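You operate a simulated robot arm through the tools that you are given. There is no shell and no other tool. Be economical: measure what you need, move in short steps, check, and stop when the job is done.

The job below is to be done with a simulated robot arm. You get a single attempt, and the scene is never put back.

JOB
Smooth the blue piece on the edge stone, rinse it, blot it dry and lay it in the rack.
Fine: Rinse it in the blue tray, blot it on the felt pad.
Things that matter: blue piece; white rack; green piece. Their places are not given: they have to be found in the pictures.

Only the result counts: the job must be done as asked and must still hold three seconds after the hand-in. Knocking over, shifting, dropping, spilling or breaking anything else fails it.

ROBOT AND FRAMES
A 7-joint arm with a two-finger parallel gripper, fixed in place. Base frame: the origin is at the foot of the arm, x ahead of it, y to its left, z up; the work surface is at about z = 903. Readings come in mm, degrees, newtons and seconds.
With the tool pointing down near the work surface it reaches from about 300 to 680 mm from the base axis. Its first joint turns from -66.0 to 66.0 degrees. Payload 1.57 kg.
Tool frame: the origin (TCP) lies between the finger pads and is the grasp point; the fingertips stand 30 mm ahead of it; z points along the fingers, y is the line along which they close. Largest opening 110 mm; finger width 24, thickness 12; the body of the gripper, 48 by 112 mm, starts 78 mm behind the TCP.
Orientation is that of the tool frame in the base frame, as a unit quaternion [x, y, z, w]. With the fingers straight down and closing along the base's y, the tool's x points along the base's -x, its y along +y and its z along -z.

CONTROLS
- The arm moves only by the tool drive_tool. Its argument "targets" is a list of rows, each a list of 7 numbers: the shift along the base's x, y, z in cm, then the turn, a rotation vector about the base's x, y, z in degrees, then the closure, from 0 (fully open) to 1 (shut). In form: [[dx, dy, dz, rx, ry, rz, gripper], ...]. A call has 1 to 10 rows; each row shifts and turns the commanded pose from where the row before left it. Rows are played at 5 a second. More than 50 mm and 8.6 degrees between two rows, or a gripper value outside its range, and nothing of the call is played. Where a pose cannot be reached the arm comes as near as it can. A force on the tool above 40 N (or 10 N above the force at the start of the call, whichever is more), or a blocked arm, ends the call early, and 0.2 s more pass. The fingers move at their own pace (about 108 mm/s each) and stop on an object; they squeeze with about 38 N. The grip force told is the motor's: it shows also when the fingers shut on nothing. Time passes only in rows, and 0.2 s behind the last, so rows that do not move let the fingers close. The reply holds the time, the measured pose of the TCP, the force on the tool along the base axes, the opening and the grip force, in the units named above and with some noise.
- Cameras (640 x 400 px; columns grow to the right, rows downward): "scene" is fixed at [160.3, -387.8, 1408.8]; the picture's right is [0.83, -0.56, 0.00], its down [-0.30, -0.44, -0.85] and it looks along [0.48, 0.70, -0.53] (base axes); focal length 251 px, centre (320, 200). "wrist" rides on the gripper at [-36, 0, -80] in the tool frame; the picture's right is [0.00, -1.00, 0.00], its down [0.97, 0.00, -0.24] and it looks along [0.24, 0.00, 0.97] (tool axes); focal length 218 px, centre (320, 200).
- snapshot(camera): a new picture of that camera. The clock stands still meanwhile.
- locate(camera, pixels): for up to 12 pixels [column, row] of the newest picture of that camera ("zoom" is the newest enlarged one), the place [x, y, z] in the base frame of the surface seen there, good to about 3 mm. The clock stands still meanwhile.
- inspect(camera, box): a new picture of the part [left, top, right, bottom] of that camera's present view, enlarged. The clock stands still meanwhile.
- job_done(): hands the job in; it is judged then, once.

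Go step by step. Measure first, check grasps and placings, and put right what went wrong. The budget is 80 turns and 38 pictures, counting those below and the enlarged ones. Unless the task says otherwise, let go and move clear before handing in, and close with one line.

The tools are called after ">>>" by a JSON object that holds its "method" and its "body". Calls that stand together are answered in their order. drive_tool: Moves the arm, as the interface text tells. Its arguments: {"type":"object","properties":{"targets":{"type":"array"}},"required":["targets"]} The other tools are called the same way: snapshot (camera) takes a picture; locate (camera, pixels) gives the place of the surface under pixels of a picture; inspect (camera, box) takes an enlarged picture of a part of a camera's view; job_done () hands the job in.

At the start:

```text
clock: 0.0
tcp_pos: [469.0, 39.9, 1223.7]
tcp_rot: [0.0, 1.0, 0.0, 0.0]
ft_force: [-0.4, 0.5, -0.1]
width: 109.9
finger_force: 0.1
```

scene: 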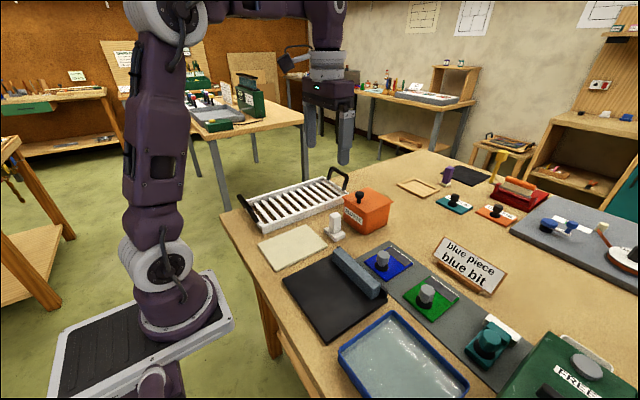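
wrist: 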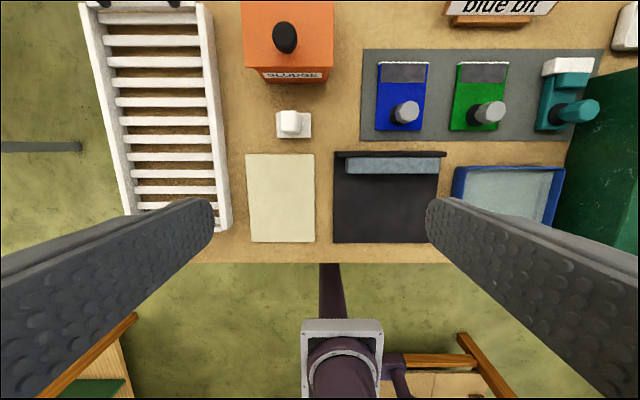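

The wrist view shows the rack at left, the felt pad at (280,197), the edge stone at (395,163) on a dark mat, the blue piece at (402,95), the green piece at (480,95) and the blue tray at (510,193). I'll enlarge both views for detail.

>>> {"method": "inspect", "body": {"camera": "scene", "box": [230, 170, 550, 390]}}

>>> {"method": "inspect", "body": {"camera": "wrist", "box": [320, 0, 640, 260]}}

>>> {"method": "locate", "body": {"camera": "wrist", "pixels": [[380, 80], [424, 80], [378, 128], [424, 128], [405, 110], [337, 155], [447, 155], [440, 240], [350, 163], [438, 163], [350, 172], [438, 172]]}}

>>> {"method": "locate", "body": {"camera": "scene", "pixels": [[383, 256], [341, 253], [378, 290], [400, 355], [345, 352], [385, 315], [464, 385], [292, 247], [290, 200], [383, 272], [250, 215], [335, 190]]}}

```text
1.82 times, centred on (390, 280) of scene
```

zoom: 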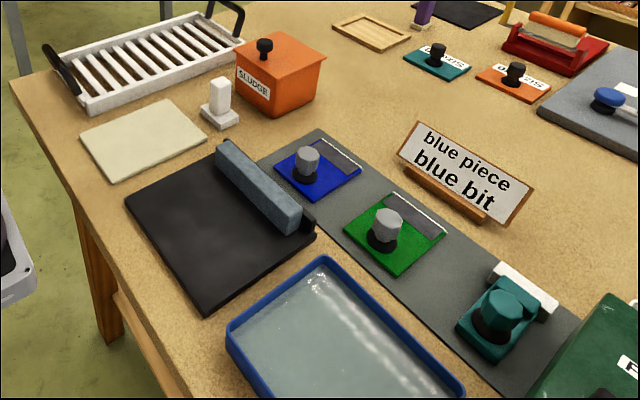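

```text
1.54 times, centred on (480, 130) of wrist
```

zoom: 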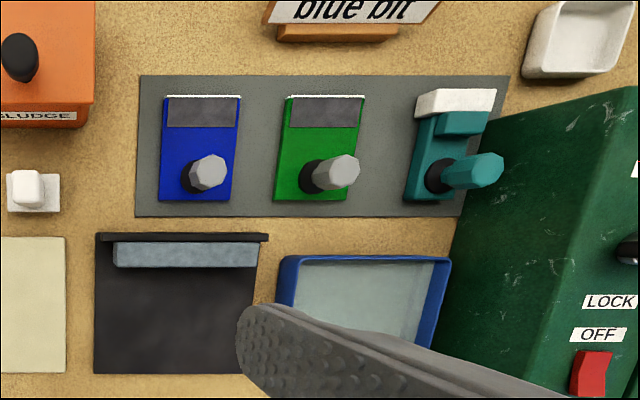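

```text
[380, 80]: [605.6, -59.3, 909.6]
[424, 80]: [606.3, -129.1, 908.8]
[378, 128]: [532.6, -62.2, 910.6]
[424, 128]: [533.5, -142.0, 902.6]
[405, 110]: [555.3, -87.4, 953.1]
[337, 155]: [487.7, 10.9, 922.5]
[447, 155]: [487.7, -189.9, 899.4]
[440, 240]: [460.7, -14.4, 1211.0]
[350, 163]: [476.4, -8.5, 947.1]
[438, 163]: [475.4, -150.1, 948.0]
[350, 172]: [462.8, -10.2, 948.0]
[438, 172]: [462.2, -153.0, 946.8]
```

```text
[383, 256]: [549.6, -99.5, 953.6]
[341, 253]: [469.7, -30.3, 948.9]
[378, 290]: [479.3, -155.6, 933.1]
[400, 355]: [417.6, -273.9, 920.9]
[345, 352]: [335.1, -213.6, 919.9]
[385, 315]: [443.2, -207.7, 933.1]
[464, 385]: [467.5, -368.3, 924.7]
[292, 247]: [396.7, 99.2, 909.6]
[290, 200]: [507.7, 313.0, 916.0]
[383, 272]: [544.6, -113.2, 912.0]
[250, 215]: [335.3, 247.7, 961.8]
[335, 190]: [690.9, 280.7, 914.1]
```

The blue piece is a plate (x 533–615, y −60…−133) with an upright knob near (550,−98), top at z 953. Its bevelled end faces away from the arm, and the stone is a bar at x 455–478. I'll move over the area for a closer look.

>>> {"method": "drive_tool", "body": {"targets": [[0, -4, -2, 0, 0, 0, 0], [0, -4, -2, 0, 0, 0, 0], [0, -4, -2, 0, 0, 0, 0], [0, -1.8, -2, 0, 0, 0, 0], [0, 0, 0, 0, 0, 0, 0]]}}

>>> {"method": "snapshot", "body": {"camera": "wrist"}}

>>> {"method": "inspect", "body": {"camera": "scene", "box": [280, 220, 440, 320]}}

>>> {"method": "inspect", "body": {"camera": "scene", "box": [225, 160, 385, 260]}}

```text
clock: 1.2
tcp_pos: [468.7, -99.0, 1142.2]
tcp_rot: [0.0, 1.0, 0.001, -0.001]
ft_force: [-0.3, 0.3, -0.3]
width: 109.8
finger_force: 0.0
```

```text
33 pictures are left
```

wrist: 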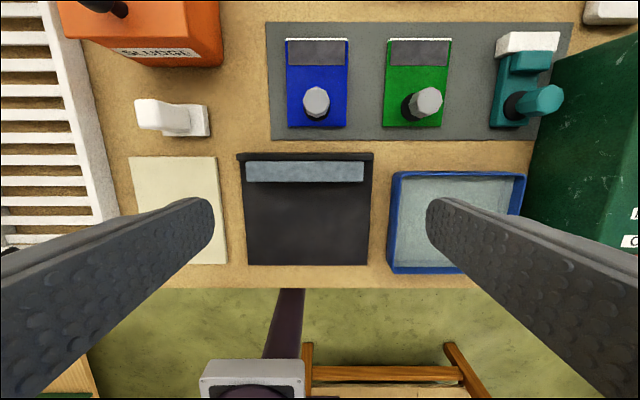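

```text
4.00 times, centred on (360, 270) of scene
```

zoom: 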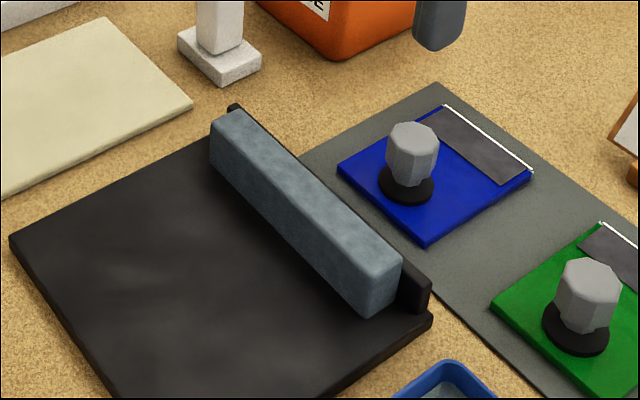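

```text
4.00 times, centred on (305, 210) of scene
```

zoom: 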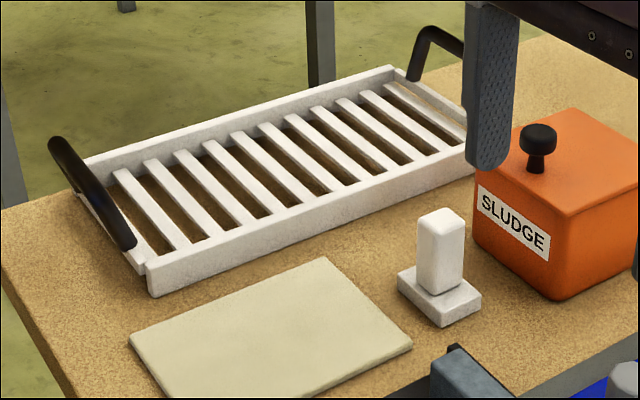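

The burr (white line) is on the plate's far edge, so it must be rubbed against the stone's near face with the plate on the dark mat. The rack has slats inside a low rim. Now I'll measure points exactly.

>>> {"method": "locate", "body": {"camera": "wrist", "pixels": [[286, 39], [347, 39], [287, 127], [346, 127], [316, 102], [247, 179], [363, 180], [245, 262], [369, 262], [300, 195], [300, 230], [316, 135]]}}

>>> {"method": "locate", "body": {"camera": "wrist", "pixels": [[135, 160], [215, 160], [222, 260], [395, 178], [520, 178], [392, 268], [415, 190], [180, 210], [400, 220], [415, 240], [385, 125], [440, 40]]}}

>>> {"method": "locate", "body": {"camera": "zoom", "pixels": [[150, 212], [210, 190], [260, 165], [175, 155], [230, 222], [240, 250], [310, 145], [310, 200], [220, 120], [260, 210], [275, 325], [438, 300]]}}

```text
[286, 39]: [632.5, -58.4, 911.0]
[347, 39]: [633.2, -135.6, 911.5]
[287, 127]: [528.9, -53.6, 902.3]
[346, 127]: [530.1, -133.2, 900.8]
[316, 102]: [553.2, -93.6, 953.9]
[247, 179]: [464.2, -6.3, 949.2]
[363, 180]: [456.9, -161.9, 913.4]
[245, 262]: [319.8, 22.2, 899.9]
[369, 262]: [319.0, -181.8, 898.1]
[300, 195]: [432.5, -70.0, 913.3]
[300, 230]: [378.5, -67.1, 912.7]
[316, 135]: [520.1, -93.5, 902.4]
```

```text
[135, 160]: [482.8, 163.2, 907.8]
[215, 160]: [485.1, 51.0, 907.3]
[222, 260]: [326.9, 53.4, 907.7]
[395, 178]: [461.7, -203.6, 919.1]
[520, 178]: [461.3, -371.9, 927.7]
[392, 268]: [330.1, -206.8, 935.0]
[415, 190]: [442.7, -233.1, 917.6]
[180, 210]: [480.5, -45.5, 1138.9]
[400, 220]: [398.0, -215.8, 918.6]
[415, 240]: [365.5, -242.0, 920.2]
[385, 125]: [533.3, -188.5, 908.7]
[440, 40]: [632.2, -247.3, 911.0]
```

```text
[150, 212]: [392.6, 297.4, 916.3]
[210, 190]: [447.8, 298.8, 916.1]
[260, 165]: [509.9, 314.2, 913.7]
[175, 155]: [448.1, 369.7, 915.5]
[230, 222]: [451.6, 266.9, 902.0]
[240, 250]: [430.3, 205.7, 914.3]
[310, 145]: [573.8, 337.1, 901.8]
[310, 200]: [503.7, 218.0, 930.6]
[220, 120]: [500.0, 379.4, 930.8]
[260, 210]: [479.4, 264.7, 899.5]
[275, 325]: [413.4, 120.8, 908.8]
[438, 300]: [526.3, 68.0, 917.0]
```

The plate spans x 531–633 and y −58…−134 with its top at z 911. The knob is near (553,−95), the mat top is at z 913, and the stone face is near x 458. I'll move above the knob and check.

>>> {"method": "drive_tool", "body": {"targets": [[3, 0.2, -3, 0, 0, 0, 0], [3, 0.2, -3, 0, 0, 0, 0], [2.4, 0, -3, 0, 0, 0, 0], [0, 0, -3, 0, 0, 0, 0.3], [0, 0, -2, 0, 0, 0, 0.3], [0, 0, 0, 0, 0, 0, 0.3]]}}

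>>> {"method": "snapshot", "body": {"camera": "wrist"}}

>>> {"method": "inspect", "body": {"camera": "scene", "box": [320, 200, 480, 300]}}

```text
clock: 2.6
tcp_pos: [553.0, -93.7, 1003.5]
tcp_rot: [0.0, 1.0, 0.001, -0.001]
ft_force: [0.2, 1.1, 0.4]
width: 76.8
finger_force: 0.1
```

```text
30 pictures are left
```

wrist: 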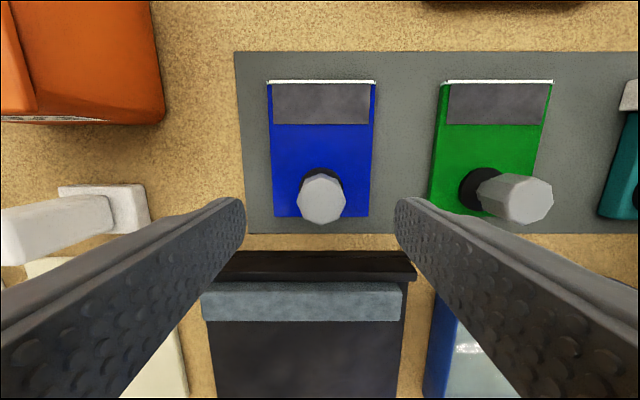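

```text
4.00 times, centred on (400, 250) of scene
```

zoom: 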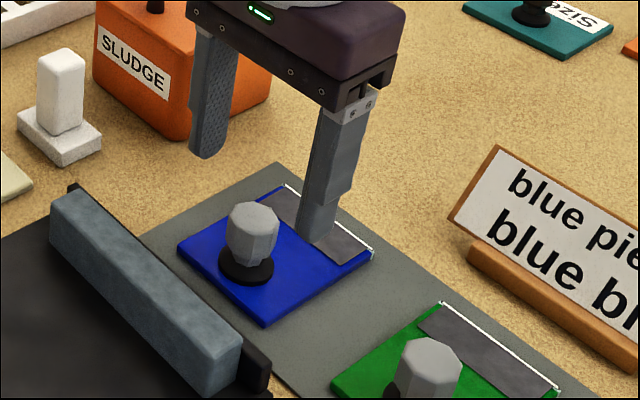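

The fingers straddle the knob. I'll measure the knob and plate edges at this range.

>>> {"method": "locate", "body": {"camera": "wrist", "pixels": [[322, 177], [322, 200], [322, 222], [299, 200], [343, 200], [269, 83], [375, 83], [274, 215], [369, 215], [322, 100], [300, 294], [300, 316]]}}

```text
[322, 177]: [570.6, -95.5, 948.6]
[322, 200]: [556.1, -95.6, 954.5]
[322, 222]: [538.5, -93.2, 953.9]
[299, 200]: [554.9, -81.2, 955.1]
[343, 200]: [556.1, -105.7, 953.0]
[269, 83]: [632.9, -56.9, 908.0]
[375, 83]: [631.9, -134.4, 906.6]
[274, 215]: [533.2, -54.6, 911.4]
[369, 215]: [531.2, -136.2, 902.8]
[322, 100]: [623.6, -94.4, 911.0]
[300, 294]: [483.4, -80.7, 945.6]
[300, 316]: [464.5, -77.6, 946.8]
```

The knob centre is at about (554,−95), 30 mm across. I'll descend and close on it.

>>> {"method": "drive_tool", "body": {"targets": [[0.1, -0.1, -2.5, 0, 0, 0, 0.3], [0, 0, -2.0, 0, 0, 0, 0.3], [0, 0, -0.9, 0, 0, 0, 0.3], [0, 0, 0, 0, 0, 0, 0.3], [0, 0, 0, 0, 0, 0, 1], [0, 0, 0, 0, 0, 0, 1], [0, 0, 0, 0, 0, 0, 1]]}}

```text
clock: 4.2
tcp_pos: [554.0, -94.3, 950.3]
tcp_rot: [-0.001, 1.0, 0.0, 0.001]
ft_force: [-0.1, -0.5, -0.1]
width: 31.5
finger_force: 24.8
```

The fingers stopped at 31.5 mm on the knob. I'll lift straight up and check the hold.

>>> {"method": "drive_tool", "body": {"targets": [[0, 0, 1, 0, 0, 0, 1], [0, 0, 3, 0, 0, 0, 1], [0, 0, 3, 0, 0, 0, 1], [0, 0, 0, 0, 0, 0, 1]]}}

>>> {"method": "snapshot", "body": {"camera": "wrist"}}

>>> {"method": "inspect", "body": {"camera": "scene", "box": [300, 190, 460, 290]}}

```text
clock: 5.2
tcp_pos: [553.0, -93.1, 1020.5]
tcp_rot: [-0.001, 1.0, 0.001, 0.0]
ft_force: [0.0, -0.5, -2.5]
width: 31.3
finger_force: 25.4
```

```text
28 pictures are left
```

wrist: 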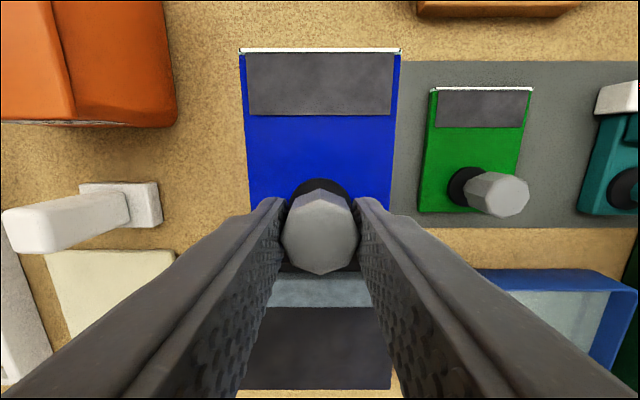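

```text
4.00 times, centred on (380, 240) of scene
```

zoom: 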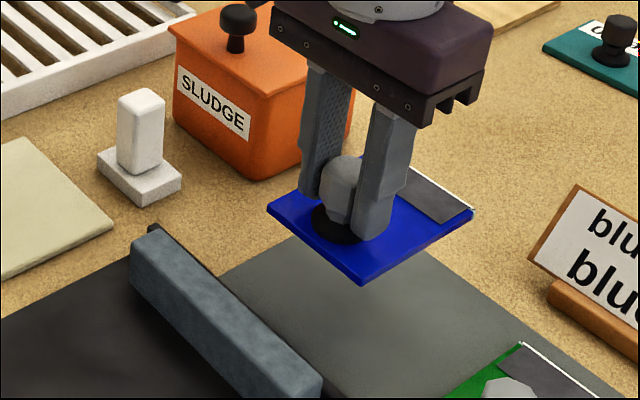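

The piece is held level. I'll carry it over the stone (plate bottom about z 974, stone top 948) to the mat side, keeping the edge short of the stone face.

>>> {"method": "drive_tool", "body": {"targets": [[0, 0, 1, 0, 0, 0, 1], [-4, 0, 0, 0, 0, 0, 1], [-4, 0.3, 0, 0, 0, 0, 1], [-4, 0.5, 0, 0, 0, 0, 1], [-4, 0.5, 0, 0, 0, 0, 1], [-3, 0, 0, 0, 0, 0, 1], [0, 0, -3, 0, 0, 0, 1], [0, 0, -2, 0, 0, 0, 1], [0, 0, 0, 0, 0, 0, 1]]}}

>>> {"method": "snapshot", "body": {"camera": "wrist"}}

>>> {"method": "inspect", "body": {"camera": "scene", "box": [260, 220, 420, 320]}}

```text
clock: 7.2
tcp_pos: [362.0, -82.3, 980.6]
tcp_rot: [0.0, 1.0, 0.0, 0.0]
ft_force: [1.0, -0.4, -2.3]
width: 31.3
finger_force: 24.4
```

```text
26 pictures are left
```

wrist: 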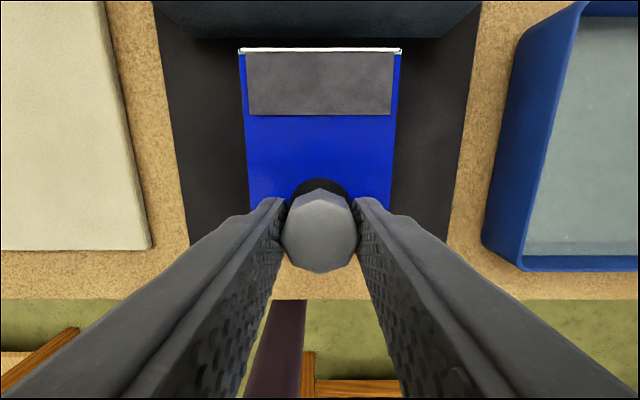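

```text
4.00 times, centred on (340, 270) of scene
```

zoom: 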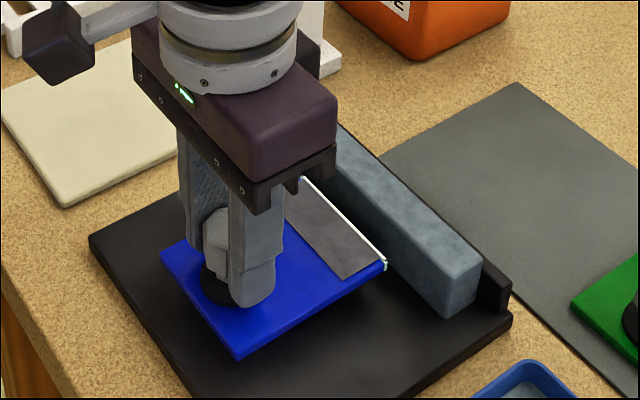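

The edge is about 18 mm short of the stone and parallel to it. I'll lower to just above the mat, then creep toward the stone.

>>> {"method": "drive_tool", "body": {"targets": [[0, 0, -1.0, 0, 0, 0, 1], [0, 0, -0.8, 0, 0, 0, 1], [0, 0, 0, 0, 0, 0, 1], [0.6, 0, 0, 0, 0, 0, 1], [0.4, 0, 0, 0, 0, 0, 1], [0, 0, 0, 0, 0, 0, 1]]}}

>>> {"method": "locate", "body": {"camera": "wrist", "pixels": [[320, 50], [320, 36], [320, 30], [320, 15], [320, 5], [430, 60], [540, 30], [523, 260], [570, 15], [560, 235], [600, 258], [620, 100]]}}

```text
clock: 8.6
tcp_pos: [373.2, -82.5, 962.1]
tcp_rot: [0.0, 1.0, 0.0, 0.0]
ft_force: [0.5, 0.4, -2.5]
width: 31.1
finger_force: 24.4
```

```text
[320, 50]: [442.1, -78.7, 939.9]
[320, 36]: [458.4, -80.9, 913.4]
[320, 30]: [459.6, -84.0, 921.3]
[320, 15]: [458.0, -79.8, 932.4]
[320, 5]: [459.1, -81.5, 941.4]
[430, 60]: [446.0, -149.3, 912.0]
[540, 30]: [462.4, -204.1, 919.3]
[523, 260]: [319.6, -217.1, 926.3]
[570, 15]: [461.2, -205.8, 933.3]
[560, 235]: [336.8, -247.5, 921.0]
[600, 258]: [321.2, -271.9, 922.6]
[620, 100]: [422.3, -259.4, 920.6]
```

The stone face is at x≈459 and the edge is now near x≈453. I'll creep forward in small steps to feel contact.

>>> {"method": "drive_tool", "body": {"targets": [[0.3, 0, 0, 0, 0, 0, 1], [0.2, 0, 0, 0, 0, 0, 1], [0.1, 0, 0, 0, 0, 0, 1], [0, 0, 0, 0, 0, 0, 1]]}}

```text
clock: 9.6
tcp_pos: [377.5, -82.5, 961.4]
tcp_rot: [0.0, 1.0, 0.0, 0.001]
ft_force: [-1.6, 0.3, -3.2]
width: 31.2
finger_force: 24.7
```

>>> {"method": "drive_tool", "body": {"targets": [[0.1, 0, 0, 0, 0, 0, 1], [0.1, 0, 0, 0, 0, 0, 1], [0, 0, 0, 0, 0, 0, 1]]}}

```text
clock: 10.4
tcp_pos: [379.5, -81.8, 962.6]
tcp_rot: [0.0, 1.0, 0.0, -0.001]
ft_force: [-14.6, 0.4, 1.8]
width: 31.6
finger_force: 25.2
```

There is solid contact at about 15 N. I'll ease off slightly and stroke along the stone, keeping the whole edge on it.

>>> {"method": "drive_tool", "body": {"targets": [[-0.05, 0.6, 0, 0, 0, 0, 1], [0, 0.8, 0, 0, 0, 0, 1], [0, 0.8, 0, 0, 0, 0, 1], [0, 0.6, 0, 0, 0, 0, 1], [0, -0.8, 0, 0, 0, 0, 1], [0, -1, 0, 0, 0, 0, 1], [0, -1, 0, 0, 0, 0, 1], [0, -1, 0, 0, 0, 0, 1], [0, -1, 0, 0, 0, 0, 1], [0, -0.8, 0, 0, 0, 0, 1]]}}

>>> {"method": "snapshot", "body": {"camera": "wrist"}}

```text
clock: 12.6
tcp_pos: [380.3, -110.3, 961.7]
tcp_rot: [0.0, 1.0, 0.0, 0.001]
ft_force: [-5.4, 1.2, -1.2]
width: 31.3
finger_force: 25.4
```

```text
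24 pictures are left
```

wrist: 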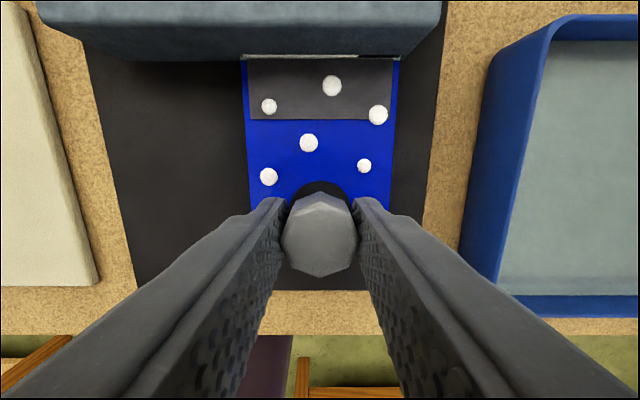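

White grit has appeared on the plate and most of the burr has turned grey, with a bit of white left at (375,56). I'll keep stroking.

>>> {"method": "drive_tool", "body": {"targets": [[0.05, 0.8, 0, 0, 0, 0, 1], [0, 1, 0, 0, 0, 0, 1], [0, 1, 0, 0, 0, 0, 1], [0, 1, 0, 0, 0, 0, 1], [0, 1, 0, 0, 0, 0, 1], [0, 0.8, 0, 0, 0, 0, 1], [0, -1, 0, 0, 0, 0, 1], [0, -1, 0, 0, 0, 0, 1], [0, -1, 0, 0, 0, 0, 1], [0, -1, 0, 0, 0, 0, 1]]}}

>>> {"method": "drive_tool", "body": {"targets": [[0, -1, 0, 0, 0, 0, 1], [0, -0.8, 0, 0, 0, 0, 1], [0, 1, 0, 0, 0, 0, 1], [0, 1, 0, 0, 0, 0, 1], [0, 1, 0, 0, 0, 0, 1], [0, 1, 0, 0, 0, 0, 1], [0, 1, 0, 0, 0, 0, 1], [0, -1, 0, 0, 0, 0, 1], [0, -1, 0, 0, 0, 0, 1], [-0.5, 0, 0, 0, 0, 0, 1]]}}

>>> {"method": "inspect", "body": {"camera": "wrist", "box": [220, 0, 420, 125]}}

```text
clock: 14.8
tcp_pos: [380.0, -94.0, 962.4]
tcp_rot: [-0.001, 1.0, 0.0, -0.001]
ft_force: [-11.2, 3.4, -2.0]
width: 31.3
finger_force: 24.8
```

```text
clock: 17.0
tcp_pos: [375.7, -82.0, 963.8]
tcp_rot: [0.0, 1.0, -0.001, 0.001]
ft_force: [-0.3, -0.1, -2.1]
width: 31.3
finger_force: 25.2
```

```text
3.20 times, centred on (320, 62) of wrist
```

zoom: 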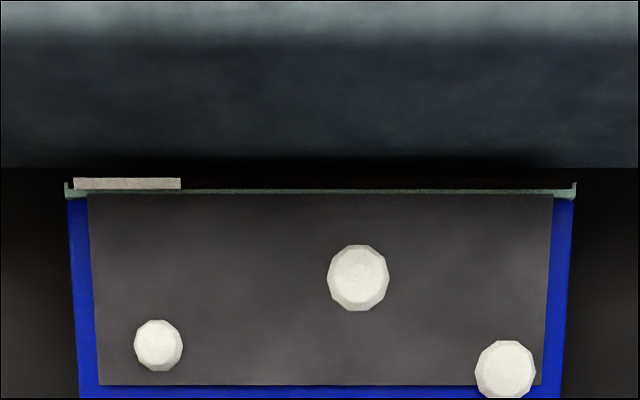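

A stub of burr remains on the left (+y) part of the edge, at zoom (73–181,183). I'll press again and do more strokes, so that part passes along the stone too.

>>> {"method": "drive_tool", "body": {"targets": [[0.5, 0, -0.1, 0, 0, 0, 1], [0.05, -0.8, 0, 0, 0, 0, 1], [0, -1, 0, 0, 0, 0, 1], [0, -1, 0, 0, 0, 0, 1], [0, 1, 0, 0, 0, 0, 1], [0, 1, 0, 0, 0, 0, 1], [0, 1, 0, 0, 0, 0, 1], [0, 1, 0, 0, 0, 0, 1], [0, 1, 0, 0, 0, 0, 1], [0, 0.7, 0, 0, 0, 0, 1]]}}

>>> {"method": "drive_tool", "body": {"targets": [[0, -0.9, 0, 0, 0, 0, 1], [0, -1, 0, 0, 0, 0, 1], [0, -1, 0, 0, 0, 0, 1], [0, -1, 0, 0, 0, 0, 1], [0, -1, 0, 0, 0, 0, 1], [0, -1, 0, 0, 0, 0, 1], [0, 1, 0, 0, 0, 0, 1], [0, 1, 0, 0, 0, 0, 1], [0, 1, 0, 0, 0, 0, 1], [-0.5, 0, 0, 0, 0, 0, 1]]}}

>>> {"method": "inspect", "body": {"camera": "wrist", "box": [220, 0, 420, 125]}}

```text
clock: 19.2
tcp_pos: [381.2, -53.1, 961.4]
tcp_rot: [0.0, 1.0, 0.0, 0.0]
ft_force: [-5.5, -4.5, 4.8]
width: 31.3
finger_force: 24.8
```

```text
clock: 21.4
tcp_pos: [376.1, -80.9, 960.8]
tcp_rot: [0.0, 1.0, 0.0, 0.002]
ft_force: [0.2, -0.1, -1.9]
width: 31.4
finger_force: 24.8
```

```text
3.20 times, centred on (320, 62) of wrist
```

zoom: 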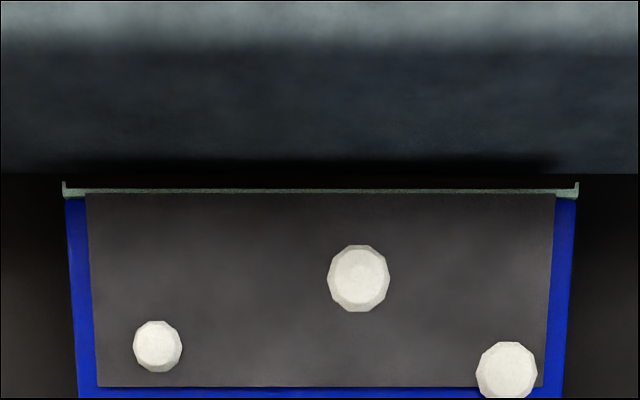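

The burr is gone along the whole edge and the grit awaits rinsing. I'll back off, lift clear, and carry the piece above the blue tray.

>>> {"method": "drive_tool", "body": {"targets": [[-1, 0, 0, 0, 0, 0, 1], [0, 0, 3, 0, 0, 0, 1], [0, 0, 4, 0, 0, 0, 1], [0, -4, 0, 0, 0, 0, 1], [0, -4, 0, 0, 0, 0, 1], [0, -4, 0, 0, 0, 0, 1], [0, -4, 0, 0, 0, 0, 1], [0, -4, 0, 0, 0, 0, 1], [0, 0, 0, 0, 0, 0, 1]]}}

>>> {"method": "snapshot", "body": {"camera": "wrist"}}

>>> {"method": "snapshot", "body": {"camera": "scene"}}

```text
clock: 23.4
tcp_pos: [365.5, -280.8, 1033.7]
tcp_rot: [-0.001, 1.0, 0.0, 0.001]
ft_force: [-0.5, 0.6, -1.6]
width: 31.6
finger_force: 24.6
```

```text
21 pictures are left
```

wrist: 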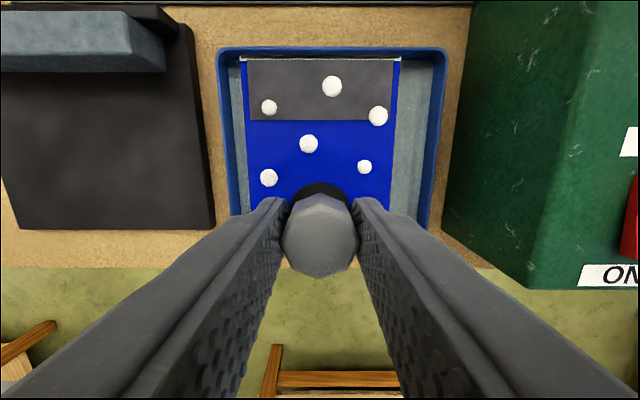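

```text
20 pictures are left
```

scene: 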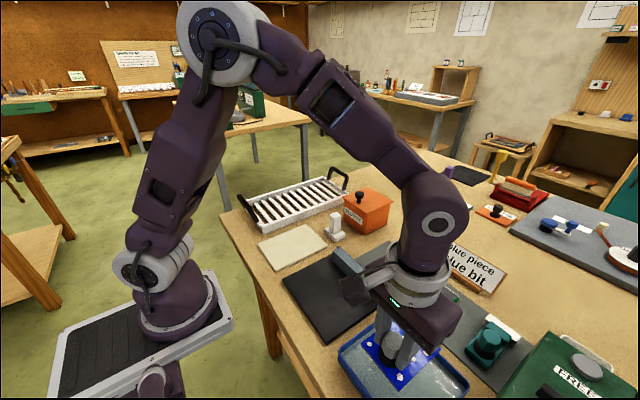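

>>> {"method": "locate", "body": {"camera": "wrist", "pixels": [[300, 49], [300, 54], [221, 120], [229, 120], [233, 120], [440, 120], [447, 120], [236, 160], [420, 150], [460, 130], [242, 58], [399, 58]]}}

>>> {"method": "locate", "body": {"camera": "scene", "pixels": [[345, 360], [341, 357], [349, 363], [400, 315], [395, 320], [355, 375], [450, 385], [462, 383], [470, 382], [355, 350], [500, 375], [560, 350]]}}

```text
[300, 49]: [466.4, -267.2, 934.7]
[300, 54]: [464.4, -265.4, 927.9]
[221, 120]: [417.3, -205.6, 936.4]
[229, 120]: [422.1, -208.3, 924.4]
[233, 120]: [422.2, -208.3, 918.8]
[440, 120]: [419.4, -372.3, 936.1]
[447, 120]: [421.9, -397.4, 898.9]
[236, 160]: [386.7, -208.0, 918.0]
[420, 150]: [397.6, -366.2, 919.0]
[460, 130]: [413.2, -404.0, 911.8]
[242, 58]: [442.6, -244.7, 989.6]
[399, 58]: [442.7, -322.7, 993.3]
```

```text
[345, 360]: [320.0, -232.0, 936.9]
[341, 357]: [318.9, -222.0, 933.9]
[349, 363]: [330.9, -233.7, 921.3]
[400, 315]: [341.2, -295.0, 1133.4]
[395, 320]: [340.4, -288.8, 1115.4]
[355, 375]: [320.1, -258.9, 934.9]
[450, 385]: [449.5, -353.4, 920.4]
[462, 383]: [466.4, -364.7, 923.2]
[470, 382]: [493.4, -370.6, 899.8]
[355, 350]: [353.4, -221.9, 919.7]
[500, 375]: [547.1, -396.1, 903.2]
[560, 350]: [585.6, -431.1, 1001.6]
```

The tray's inside is about x 323–463 and y −208…−370, with the rim at z 936 and water at z 918, so the plate fits with 20 mm spare each way. I'll lower it into the water.

>>> {"method": "drive_tool", "body": {"targets": [[0, 0, -3, 0, 0, 0, 1], [0, 0, -2.5, 0, 0, 0, 1], [0, 0, -1.5, 0, 0, 0, 1], [0, 0, -0.6, 0, 0, 0, 1], [0, 0, 0, 0, 0, 0, 1]]}}

```text
clock: 24.6
tcp_pos: [366.4, -281.7, 955.9]
tcp_rot: [-0.001, 1.0, 0.0, 0.0]
ft_force: [-0.2, 0.4, -1.5]
width: 31.4
finger_force: 24.8
```

There is no contact yet. I'll go 3 mm deeper and swish gently.

>>> {"method": "drive_tool", "body": {"targets": [[0, 0, -0.3, 0, 0, 0, 1], [0, 0.6, 0, 0, 0, 0, 1], [0, 0.6, 0, 0, 0, 0, 1], [0, -0.6, 0, 0, 0, 0, 1], [0, -0.6, 0, 0, 0, 0, 1], [0, -0.6, 0, 0, 0, 0, 1], [0, -0.6, 0, 0, 0, 0, 1], [0, 0.6, 0, 0, 0, 0, 1], [0, 0.6, 0, 0, 0, 0, 1], [0, 0, 0, 0, 0, 0, 1]]}}

>>> {"method": "snapshot", "body": {"camera": "wrist"}}

```text
clock: 26.8
tcp_pos: [368.2, -282.1, 951.9]
tcp_rot: [0.0, 1.0, 0.0, 0.001]
ft_force: [-0.5, -0.3, 0.7]
width: 31.4
finger_force: 25.3
```

```text
19 pictures are left
```

wrist: 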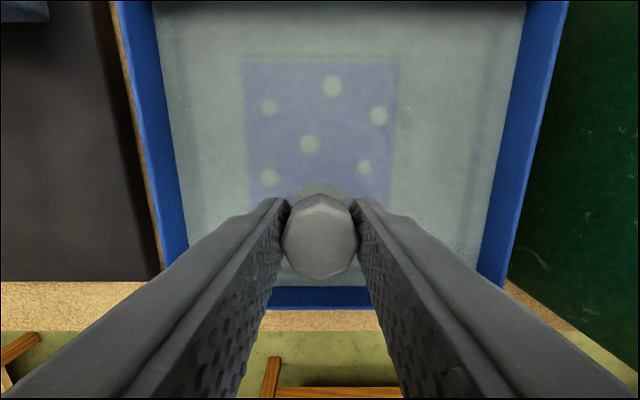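

The plate is fully under water but six grit spots remain. I'll swish more.

>>> {"method": "drive_tool", "body": {"targets": [[0, 1, 0, 0, 0, 0, 1], [0, 1, 0, 0, 0, 0, 1], [0, -1, 0, 0, 0, 0, 1], [0, -1, 0, 0, 0, 0, 1], [0, -1, 0, 0, 0, 0, 1], [0, -1, 0, 0, 0, 0, 1], [0, 1, 0, 0, 0, 0, 1], [0, 1, 0, 0, 0, 0, 1], [0, 1, 0, 0, 0, 0, 1], [0, 1, 0, 0, 0, 0, 1]]}}

>>> {"method": "drive_tool", "body": {"targets": [[0, -1, 0, 0, 0, 0, 1], [0, -1, 0, 0, 0, 0, 1], [0, -1, 0, 0, 0, 0, 1], [0, -1, 0, 0, 0, 0, 1], [0, 1, 0, 0, 0, 0, 1], [0, 1, 0, 0, 0, 0, 1], [-0.8, 0, 0, 0, 0, 0, 1], [0.8, 0, 0, 0, 0, 0, 1], [0.6, 0, 0, 0, 0, 0, 1], [-0.6, 0, 0, 0, 0, 0, 1]]}}

>>> {"method": "snapshot", "body": {"camera": "wrist"}}

```text
clock: 29.0
tcp_pos: [369.0, -263.0, 951.4]
tcp_rot: [0.0, 1.0, -0.001, 0.001]
ft_force: [-0.5, -3.2, 5.6]
width: 31.7
finger_force: 24.8
```

```text
clock: 31.2
tcp_pos: [368.2, -283.1, 952.3]
tcp_rot: [0.0, 1.0, 0.001, 0.0]
ft_force: [0.8, -0.2, -2.1]
width: 31.3
finger_force: 25.3
```

```text
18 pictures are left
```

wrist: 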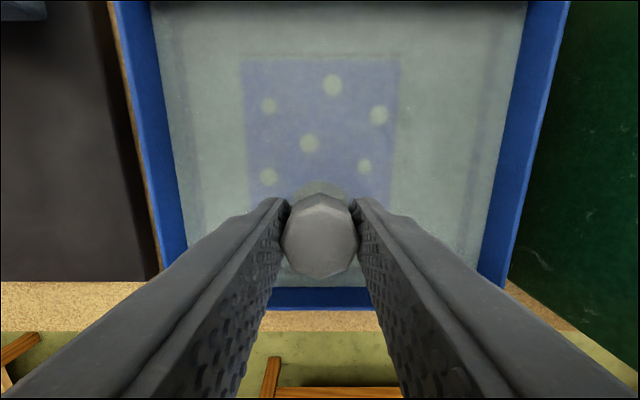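

The spots look unchanged under water. I'll lift it out to see its true state.

>>> {"method": "drive_tool", "body": {"targets": [[-0.2, 0, 1, 0, 0, 0, 1], [0, 0, 1.5, 0, 0, 0, 1], [0, 0, 2, 0, 0, 0, 1], [0, 0, 1, 0, 0, 0, 1], [0, 0, 0, 0, 0, 0, 1]]}}

>>> {"method": "snapshot", "body": {"camera": "wrist"}}

```text
clock: 32.4
tcp_pos: [363.6, -282.3, 1006.8]
tcp_rot: [-0.001, 1.0, 0.001, 0.0]
ft_force: [-0.6, 0.4, -1.5]
width: 31.2
finger_force: 24.8
```

```text
17 pictures are left
```

wrist: 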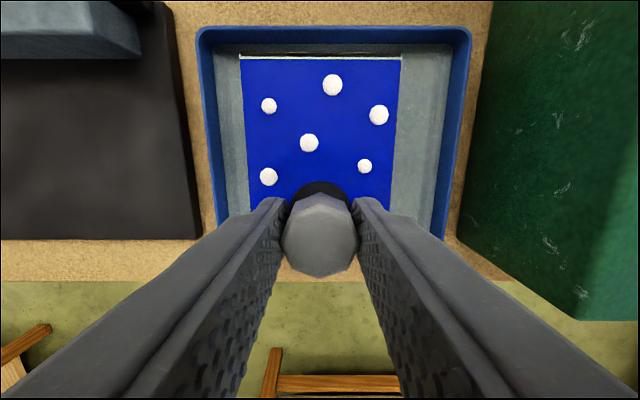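

The dark strip has washed off but the white dots remain. I'll zoom in to see what they are.

>>> {"method": "inspect", "body": {"camera": "wrist", "box": [220, 40, 420, 200]}}

>>> {"method": "inspect", "body": {"camera": "scene", "box": [330, 300, 490, 400]}}

```text
2.50 times, centred on (320, 120) of wrist
```

zoom: 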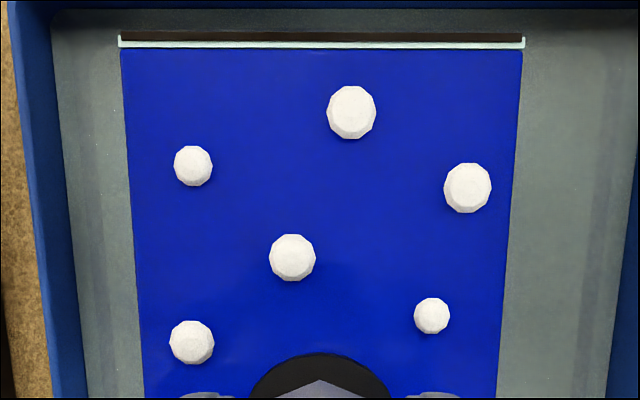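

```text
4.00 times, centred on (410, 350) of scene
```

zoom: 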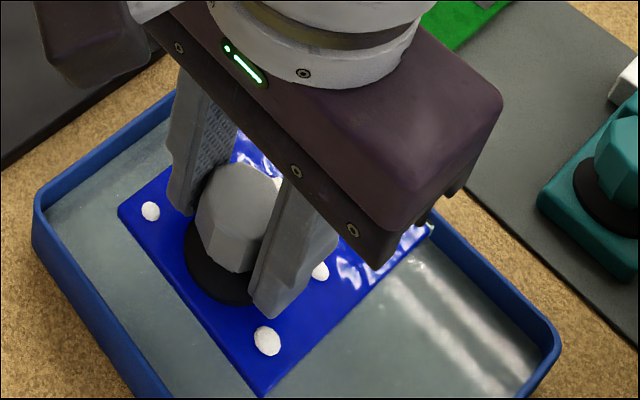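

The surface now shines wet, but the domed white dots persist and I can't yet tell if they are suds or grit. I'll rinse once more with faster strokes and repeated dips to see if they change.

>>> {"method": "drive_tool", "body": {"targets": [[0.3, 0, -3, 0, 0, 0, 1], [0, 0, -2.2, 0, 0, 0, 1], [0, 2, 0, 0, 0, 0, 1], [0, -2, 0, 0, 0, 0, 1], [0, -2, 0, 0, 0, 0, 1], [0, 2, 0, 0, 0, 0, 1], [0, 2, 0, 0, 0, 0, 1], [0, -2, 0, 0, 0, 0, 1], [0, -2, 0, 0, 0, 0, 1], [0, 2, 0, 0, 0, 0, 1]]}}

>>> {"method": "drive_tool", "body": {"targets": [[0, 0, 2.5, 0, 0, 0, 1], [0, 0, -2.5, 0, 0, 0, 1], [0, 2, 0, 0, 0, 0, 1], [0, -2, 0, 0, 0, 0, 1], [0, -2, 0, 0, 0, 0, 1], [0, 2, 0, 0, 0, 0, 1], [0, 0, 2.5, 0, 0, 0, 1], [0, 0, 3, 0, 0, 0, 1], [0, 0, 0, 0, 0, 0, 1]]}}

>>> {"method": "snapshot", "body": {"camera": "wrist"}}

```text
clock: 34.6
tcp_pos: [368.2, -281.6, 955.5]
tcp_rot: [0.0, 1.0, 0.0, 0.0]
ft_force: [-0.5, -0.4, -2.9]
width: 31.6
finger_force: 24.8
```

```text
clock: 36.6
tcp_pos: [368.9, -283.1, 1010.8]
tcp_rot: [0.0, 1.0, 0.001, 0.0]
ft_force: [0.8, 0.6, -2.1]
width: 31.5
finger_force: 24.9
```

```text
14 pictures are left
```

wrist: 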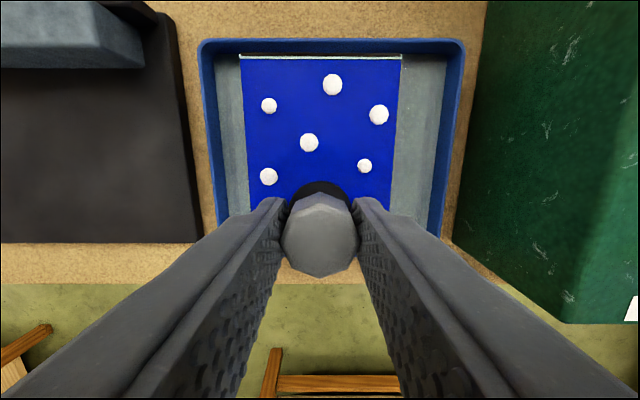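

The dots are identical after heavy rinsing while the sludge strip is gone, so they look like water beads, which blotting should remove. I'll carry it to the felt pad, plate above everything on the way.

>>> {"method": "drive_tool", "body": {"targets": [[0, 0, 1, 0, 0, 0, 1], [0, 4.3, 0, 0, 0, 0, 1], [0, 4.3, 0, 0, 0, 0, 1], [0, 4.3, 0, 0, 0, 0, 1], [0, 4.3, 0, 0, 0, 0, 1], [0, 4.3, 0, 0, 0, 0, 1], [0, 4.3, 0, 0, 0, 0, 1], [0.3, 4.3, 0, 0, 0, 0, 1], [0.4, 4.3, 0, 0, 0, 0, 1], [0, 4.3, 0, 0, 0, 0, 1]]}}

>>> {"method": "drive_tool", "body": {"targets": [[0, 0.3, -2, 0, 0, 0, 1], [0, 0, -2.5, 0, 0, 0, 1], [0, 0, -1.0, 0, 0, 0, 1], [0, 0, -0.3, 0, 0, 0, 1], [0, 0, 0, 0, 0, 0, 1]]}}

>>> {"method": "snapshot", "body": {"camera": "wrist"}}

```text
clock: 38.8
tcp_pos: [376.0, 106.9, 1018.5]
tcp_rot: [0.0, 1.0, 0.0, 0.0]
ft_force: [0.4, 0.5, -1.6]
width: 31.3
finger_force: 25.2
```

```text
clock: 40.0
tcp_pos: [375.9, 107.4, 963.1]
tcp_rot: [0.0, 1.0, 0.0, 0.001]
ft_force: [-0.3, -0.4, -1.3]
width: 31.5
finger_force: 25.6
```

```text
13 pictures are left
```

wrist: 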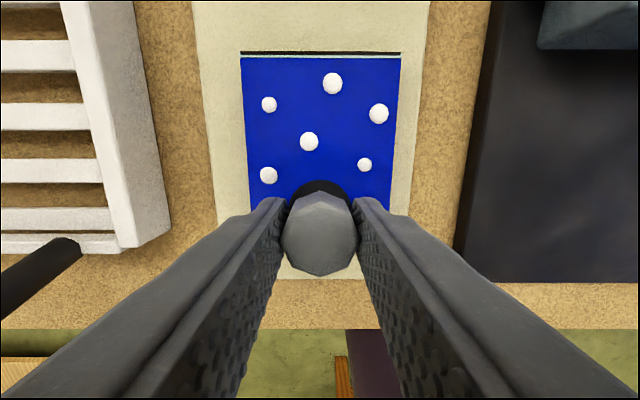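

The plate is centred over the felt. I'll lower it in small steps until contact.

>>> {"method": "drive_tool", "body": {"targets": [[0, 0, -0.4, 0, 0, 0, 1], [0, 0, -0.3, 0, 0, 0, 1], [0, 0, -0.2, 0, 0, 0, 1], [0, 0, -0.1, 0, 0, 0, 1], [0, 0, 0, 0, 0, 0, 1]]}}

```text
clock: 41.2
tcp_pos: [374.9, 106.7, 952.5]
tcp_rot: [0.0, 1.0, 0.0, 0.001]
ft_force: [3.9, -2.0, 17.2]
width: 31.6
finger_force: 24.9
```

It presses at about 17 N. I'll hold it there and dab again.

>>> {"method": "drive_tool", "body": {"targets": [[0, 0, 0, 0, 0, 0, 1], [0, 0, 0, 0, 0, 0, 1], [0, 0, 0, 0, 0, 0, 1], [0, 0, 0, 0, 0, 0, 1], [0, 0, 0, 0, 0, 0, 1], [0, 0, 0, 0, 0, 0, 1], [0, 0, 0, 0, 0, 0, 1], [0, 0, 0, 0, 0, 0, 1], [0, 0, 0, 0, 0, 0, 1], [0, 0, 0, 0, 0, 0, 1]]}}

>>> {"method": "snapshot", "body": {"camera": "wrist"}}

```text
clock: 43.4
tcp_pos: [374.0, 107.3, 952.7]
tcp_rot: [-0.001, 1.0, 0.0, 0.0]
ft_force: [5.3, 0.5, 12.0]
width: 31.1
finger_force: 24.9
```

```text
12 pictures are left
```

wrist: 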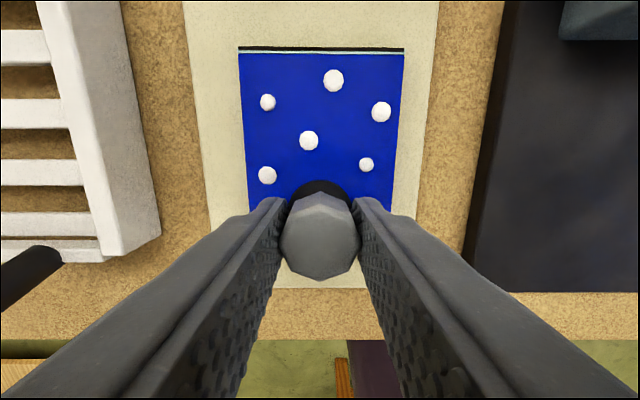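

The dots are still there after a 2 s press. I'll lift a little, press again, lift, and check both piece and felt.

>>> {"method": "drive_tool", "body": {"targets": [[0, 0, 1.2, 0, 0, 0, 1], [0, 0, -0.6, 0, 0, 0, 1], [0, 0, -0.6, 0, 0, 0, 1], [0, 0, 0, 0, 0, 0, 1], [0, 0, 0, 0, 0, 0, 1], [0, 0, 0, 0, 0, 0, 1], [0, 0, 0, 0, 0, 0, 1], [0, 0, 2, 0, 0, 0, 1], [0, 0, 3, 0, 0, 0, 1], [0, 0, 0, 0, 0, 0, 1]]}}

>>> {"method": "inspect", "body": {"camera": "wrist", "box": [170, 0, 490, 200]}}

>>> {"method": "inspect", "body": {"camera": "scene", "box": [220, 170, 380, 270]}}

```text
clock: 45.6
tcp_pos: [374.6, 106.9, 1001.8]
tcp_rot: [-0.001, 1.0, 0.0, -0.001]
ft_force: [-0.3, 0.8, -1.4]
width: 31.2
finger_force: 24.9
```

```text
2.00 times, centred on (330, 100) of wrist
```

zoom: 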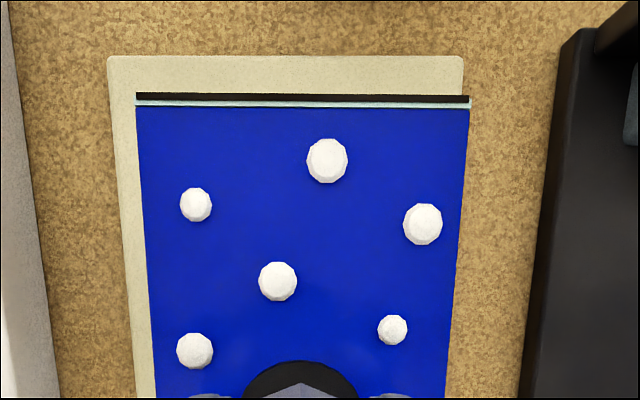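

```text
4.00 times, centred on (300, 220) of scene
```

zoom: 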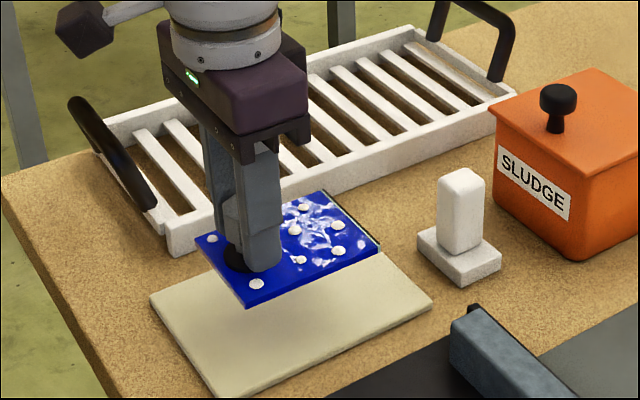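

The plate is still glossy and the dots are the same size, so blotting hasn't taken yet. I'll press again and wipe it gently over the felt.

>>> {"method": "drive_tool", "body": {"targets": [[0, 0, -3, 0, 0, 0, 1], [0, 0, -1.5, 0, 0, 0, 1], [0, 0, -0.4, 0, 0, 0, 1], [0, 0, -0.1, 0, 0, 0, 1], [0, 0.5, 0, 0, 0, 0, 1], [0, 0.5, 0, 0, 0, 0, 1], [0, -0.5, 0, 0, 0, 0, 1], [0, -0.5, 0, 0, 0, 0, 1], [0, -0.5, 0, 0, 0, 0, 1], [0, -0.5, 0, 0, 0, 0, 1]]}}

>>> {"method": "drive_tool", "body": {"targets": [[0, 0.5, 0, 0, 0, 0, 1], [0, 0.5, 0, 0, 0, 0, 1], [0.5, 0, 0, 0, 0, 0, 1], [0.5, 0, 0, 0, 0, 0, 1], [-0.5, 0, 0, 0, 0, 0, 1], [-0.5, 0, 0, 0, 0, 0, 1], [-0.5, 0, 0, 0, 0, 0, 1], [-0.5, 0, 0, 0, 0, 0, 1], [0.5, 0, 0, 0, 0, 0, 1], [0.5, 0, 0, 0, 0, 0, 1]]}}

>>> {"method": "inspect", "body": {"camera": "scene", "box": [220, 170, 380, 270]}}

```text
clock: 47.8
tcp_pos: [374.8, 97.7, 951.7]
tcp_rot: [0.0, 1.0, 0.0, 0.0]
ft_force: [0.9, 0.3, -1.8]
width: 31.6
finger_force: 25.5
```

```text
clock: 50.0
tcp_pos: [374.3, 107.4, 951.0]
tcp_rot: [-0.001, 1.0, 0.0, 0.0]
ft_force: [-1.8, 1.4, 0.5]
width: 31.4
finger_force: 25.8
```

```text
4.00 times, centred on (300, 220) of scene
```

zoom: 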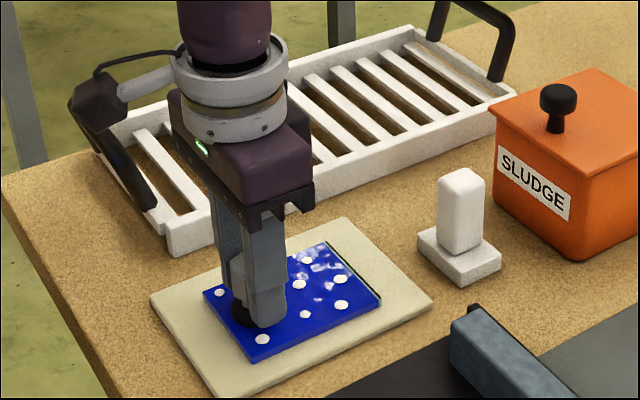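

The force is nearly nil now because the knob crept about 2 mm in the grip. I'll press firmer and hold longer.

>>> {"method": "drive_tool", "body": {"targets": [[0, 0, -0.1, 0, 0, 0, 1], [0, 0, -0.1, 0, 0, 0, 1], [0, 0, 0, 0, 0, 0, 1]]}}

>>> {"method": "drive_tool", "body": {"targets": [[0, 0, 0, 0, 0, 0, 1], [0, 0, 0, 0, 0, 0, 1], [0, 0, 0, 0, 0, 0, 1], [0, 0, 0, 0, 0, 0, 1], [0, 0, 0, 0, 0, 0, 1], [0, 0, 0, 0, 0, 0, 1], [0, 0, 0, 0, 0, 0, 1], [0, 0, 0, 0, 0, 0, 1], [0, 0, 0, 0, 0, 0, 1], [0, 0, 0, 0, 0, 0, 1]]}}

>>> {"method": "drive_tool", "body": {"targets": [[0, 0, 0, 0, 0, 0, 1], [0, 0, 0, 0, 0, 0, 1], [0, 0, 0, 0, 0, 0, 1], [0, 0, 0, 0, 0, 0, 1], [0, 0, 0, 0, 0, 0, 1], [0, 0, 0, 0, 0, 0, 1], [0, 0, 0, 0, 0, 0, 1], [0, 0, 0, 0, 0, 0, 1], [0, 0, 0, 0, 0, 0, 1], [0, 0, 0, 0, 0, 0, 1]]}}

>>> {"method": "inspect", "body": {"camera": "scene", "box": [220, 170, 380, 270]}}

```text
clock: 50.8
tcp_pos: [375.2, 107.4, 950.4]
tcp_rot: [0.001, 1.0, 0.0, -0.001]
ft_force: [-2.4, -3.2, 17.7]
width: 31.2
finger_force: 24.9
```

```text
clock: 53.0
tcp_pos: [376.1, 107.6, 949.1]
tcp_rot: [0.0, 1.0, 0.0, 0.0]
ft_force: [0.6, -3.5, 11.3]
width: 31.1
finger_force: 24.9
```

```text
clock: 55.2
tcp_pos: [375.2, 107.2, 950.2]
tcp_rot: [-0.001, 1.0, 0.001, 0.0]
ft_force: [0.3, -1.3, 3.9]
width: 31.1
finger_force: 24.5
```

```text
4.00 times, centred on (300, 220) of scene
```

zoom: 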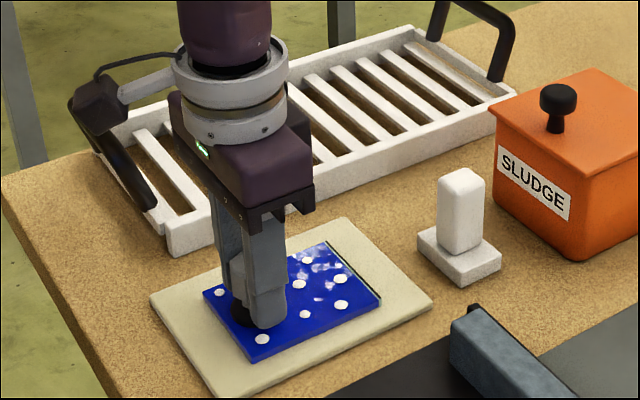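

The shine looks duller after the sliding than after the plain dwell, so wiping seems to help. I'll wipe more under firm pressure.

>>> {"method": "drive_tool", "body": {"targets": [[0, 0, -0.15, 0, 0, 0, 1], [0, 0.6, 0, 0, 0, 0, 1], [0, 0.6, 0, 0, 0, 0, 1], [0, -0.6, 0, 0, 0, 0, 1], [0, -0.6, 0, 0, 0, 0, 1], [0, -0.6, 0, 0, 0, 0, 1], [0, -0.6, 0, 0, 0, 0, 1], [0, 0.6, 0, 0, 0, 0, 1], [0, 0.6, 0, 0, 0, 0, 1], [0, 0, -0.1, 0, 0, 0, 1]]}}

>>> {"method": "drive_tool", "body": {"targets": [[0, 0, -0.05, 0, 0, 0, 1], [1, 0, 0, 0, 0, 0, 1], [1, 0, 0, 0, 0, 0, 1], [-1, 0, 0, 0, 0, 0, 1], [-1, 0, 0, 0, 0, 0, 1], [-1, 0, 0, 0, 0, 0, 1], [1, 0, 0, 0, 0, 0, 1], [1, 0, 0, 0, 0, 0, 1], [-1, 0, 0, 0, 0, 0, 1], [0, 0, 0, 0, 0, 0, 1]]}}

>>> {"method": "inspect", "body": {"camera": "scene", "box": [260, 220, 340, 270]}}

```text
clock: 57.4
tcp_pos: [374.4, 106.8, 947.3]
tcp_rot: [0.001, 1.0, -0.001, 0.0]
ft_force: [-2.6, -2.2, 6.9]
width: 31.7
finger_force: 25.0
```

```text
clock: 59.6
tcp_pos: [375.4, 107.7, 947.7]
tcp_rot: [0.0, 1.0, 0.0, 0.001]
ft_force: [-0.3, -0.4, -1.6]
width: 31.2
finger_force: 25.0
```

```text
8.00 times, centred on (300, 245) of scene
```

zoom: 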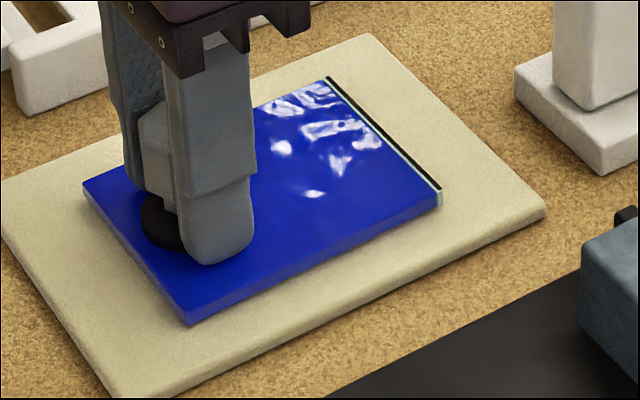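

The white dots are gone, so they were water beads and wiping blotted them off; the remaining shine looks like paint reflection. One more wipe round for margin.

>>> {"method": "drive_tool", "body": {"targets": [[0, 0, -0.12, 0, 0, 0, 1], [0, 0.8, 0, 0, 0, 0, 1], [0, -0.8, 0, 0, 0, 0, 1], [0, -0.8, 0, 0, 0, 0, 1], [0, 0.8, 0, 0, 0, 0, 1], [1, 0, 0, 0, 0, 0, 1], [1, 0, 0, 0, 0, 0, 1], [-1, 0, 0, 0, 0, 0, 1], [-1, 0, 0, 0, 0, 0, 1], [0, 0, 0, 0, 0, 0, 1]]}}

>>> {"method": "drive_tool", "body": {"targets": [[0, 0, 2, 0, 0, 0, 1], [0, 0, 3, 0, 0, 0, 1], [0, 0, 3, 0, 0, 0, 1], [0, 0, 0, 0, 0, 0, 1]]}}

>>> {"method": "snapshot", "body": {"camera": "wrist"}}

```text
clock: 61.8
tcp_pos: [375.0, 108.6, 945.6]
tcp_rot: [0.0, 1.0, 0.0, 0.001]
ft_force: [4.8, 1.5, 9.6]
width: 31.4
finger_force: 24.3
```

```text
clock: 62.8
tcp_pos: [375.1, 106.9, 1025.0]
tcp_rot: [0.001, 1.0, 0.001, 0.0]
ft_force: [-0.2, 0.1, -1.6]
width: 31.4
finger_force: 25.2
```

```text
6 pictures are left
```

wrist: 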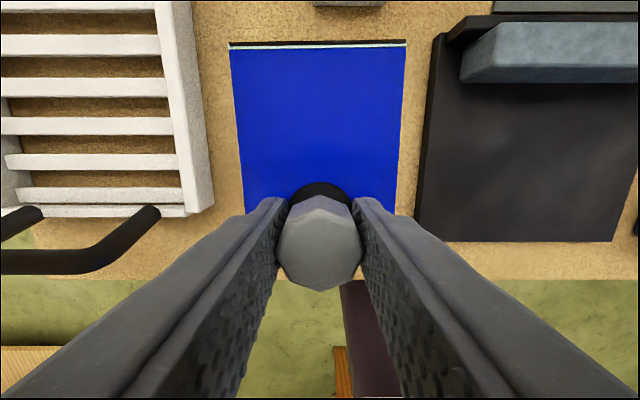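

The plate is clean and dry-looking and firmly held. I'll carry it over the rack, about (460,298), well above the rims.

>>> {"method": "drive_tool", "body": {"targets": [[1, 4, 0, 0, 0, 0, 1], [3, 3, 0, 0, 0, 0, 1], [3, 3, 0, 0, 0, 0, 1], [1.5, 4, 0, 0, 0, 0, 1], [0, 4, 0, 0, 0, 0, 1], [0, 1.1, 0, 0, 0, 0, 1], [0, 0, -2, 0, 0, 0, 1], [0, 0, 0, 0, 0, 0, 1]]}}

>>> {"method": "snapshot", "body": {"camera": "wrist"}}

```text
clock: 64.6
tcp_pos: [458.2, 299.4, 1004.8]
tcp_rot: [0.0, 1.0, 0.0, 0.0]
ft_force: [-0.1, -0.2, -1.5]
width: 31.6
finger_force: 25.6
```

```text
5 pictures are left
```

wrist: 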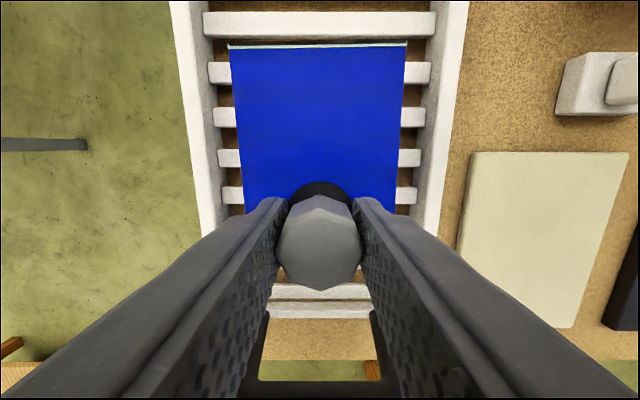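

The plate is centred between the rims and spans several slats. I'll lower to contact, which I expect at TCP z≈954.

>>> {"method": "drive_tool", "body": {"targets": [[0, 0, -2, 0, 0, 0, 1], [0, 0, -2, 0, 0, 0, 1], [0, 0, -0.5, 0, 0, 0, 1], [0, 0, -0.3, 0, 0, 0, 1], [0, 0, 0, 0, 0, 0, 1]]}}

```text
clock: 65.8
tcp_pos: [457.9, 298.9, 957.9]
tcp_rot: [-0.001, 1.0, 0.0, -0.001]
ft_force: [0.0, 0.2, -1.6]
width: 31.5
finger_force: 25.3
```

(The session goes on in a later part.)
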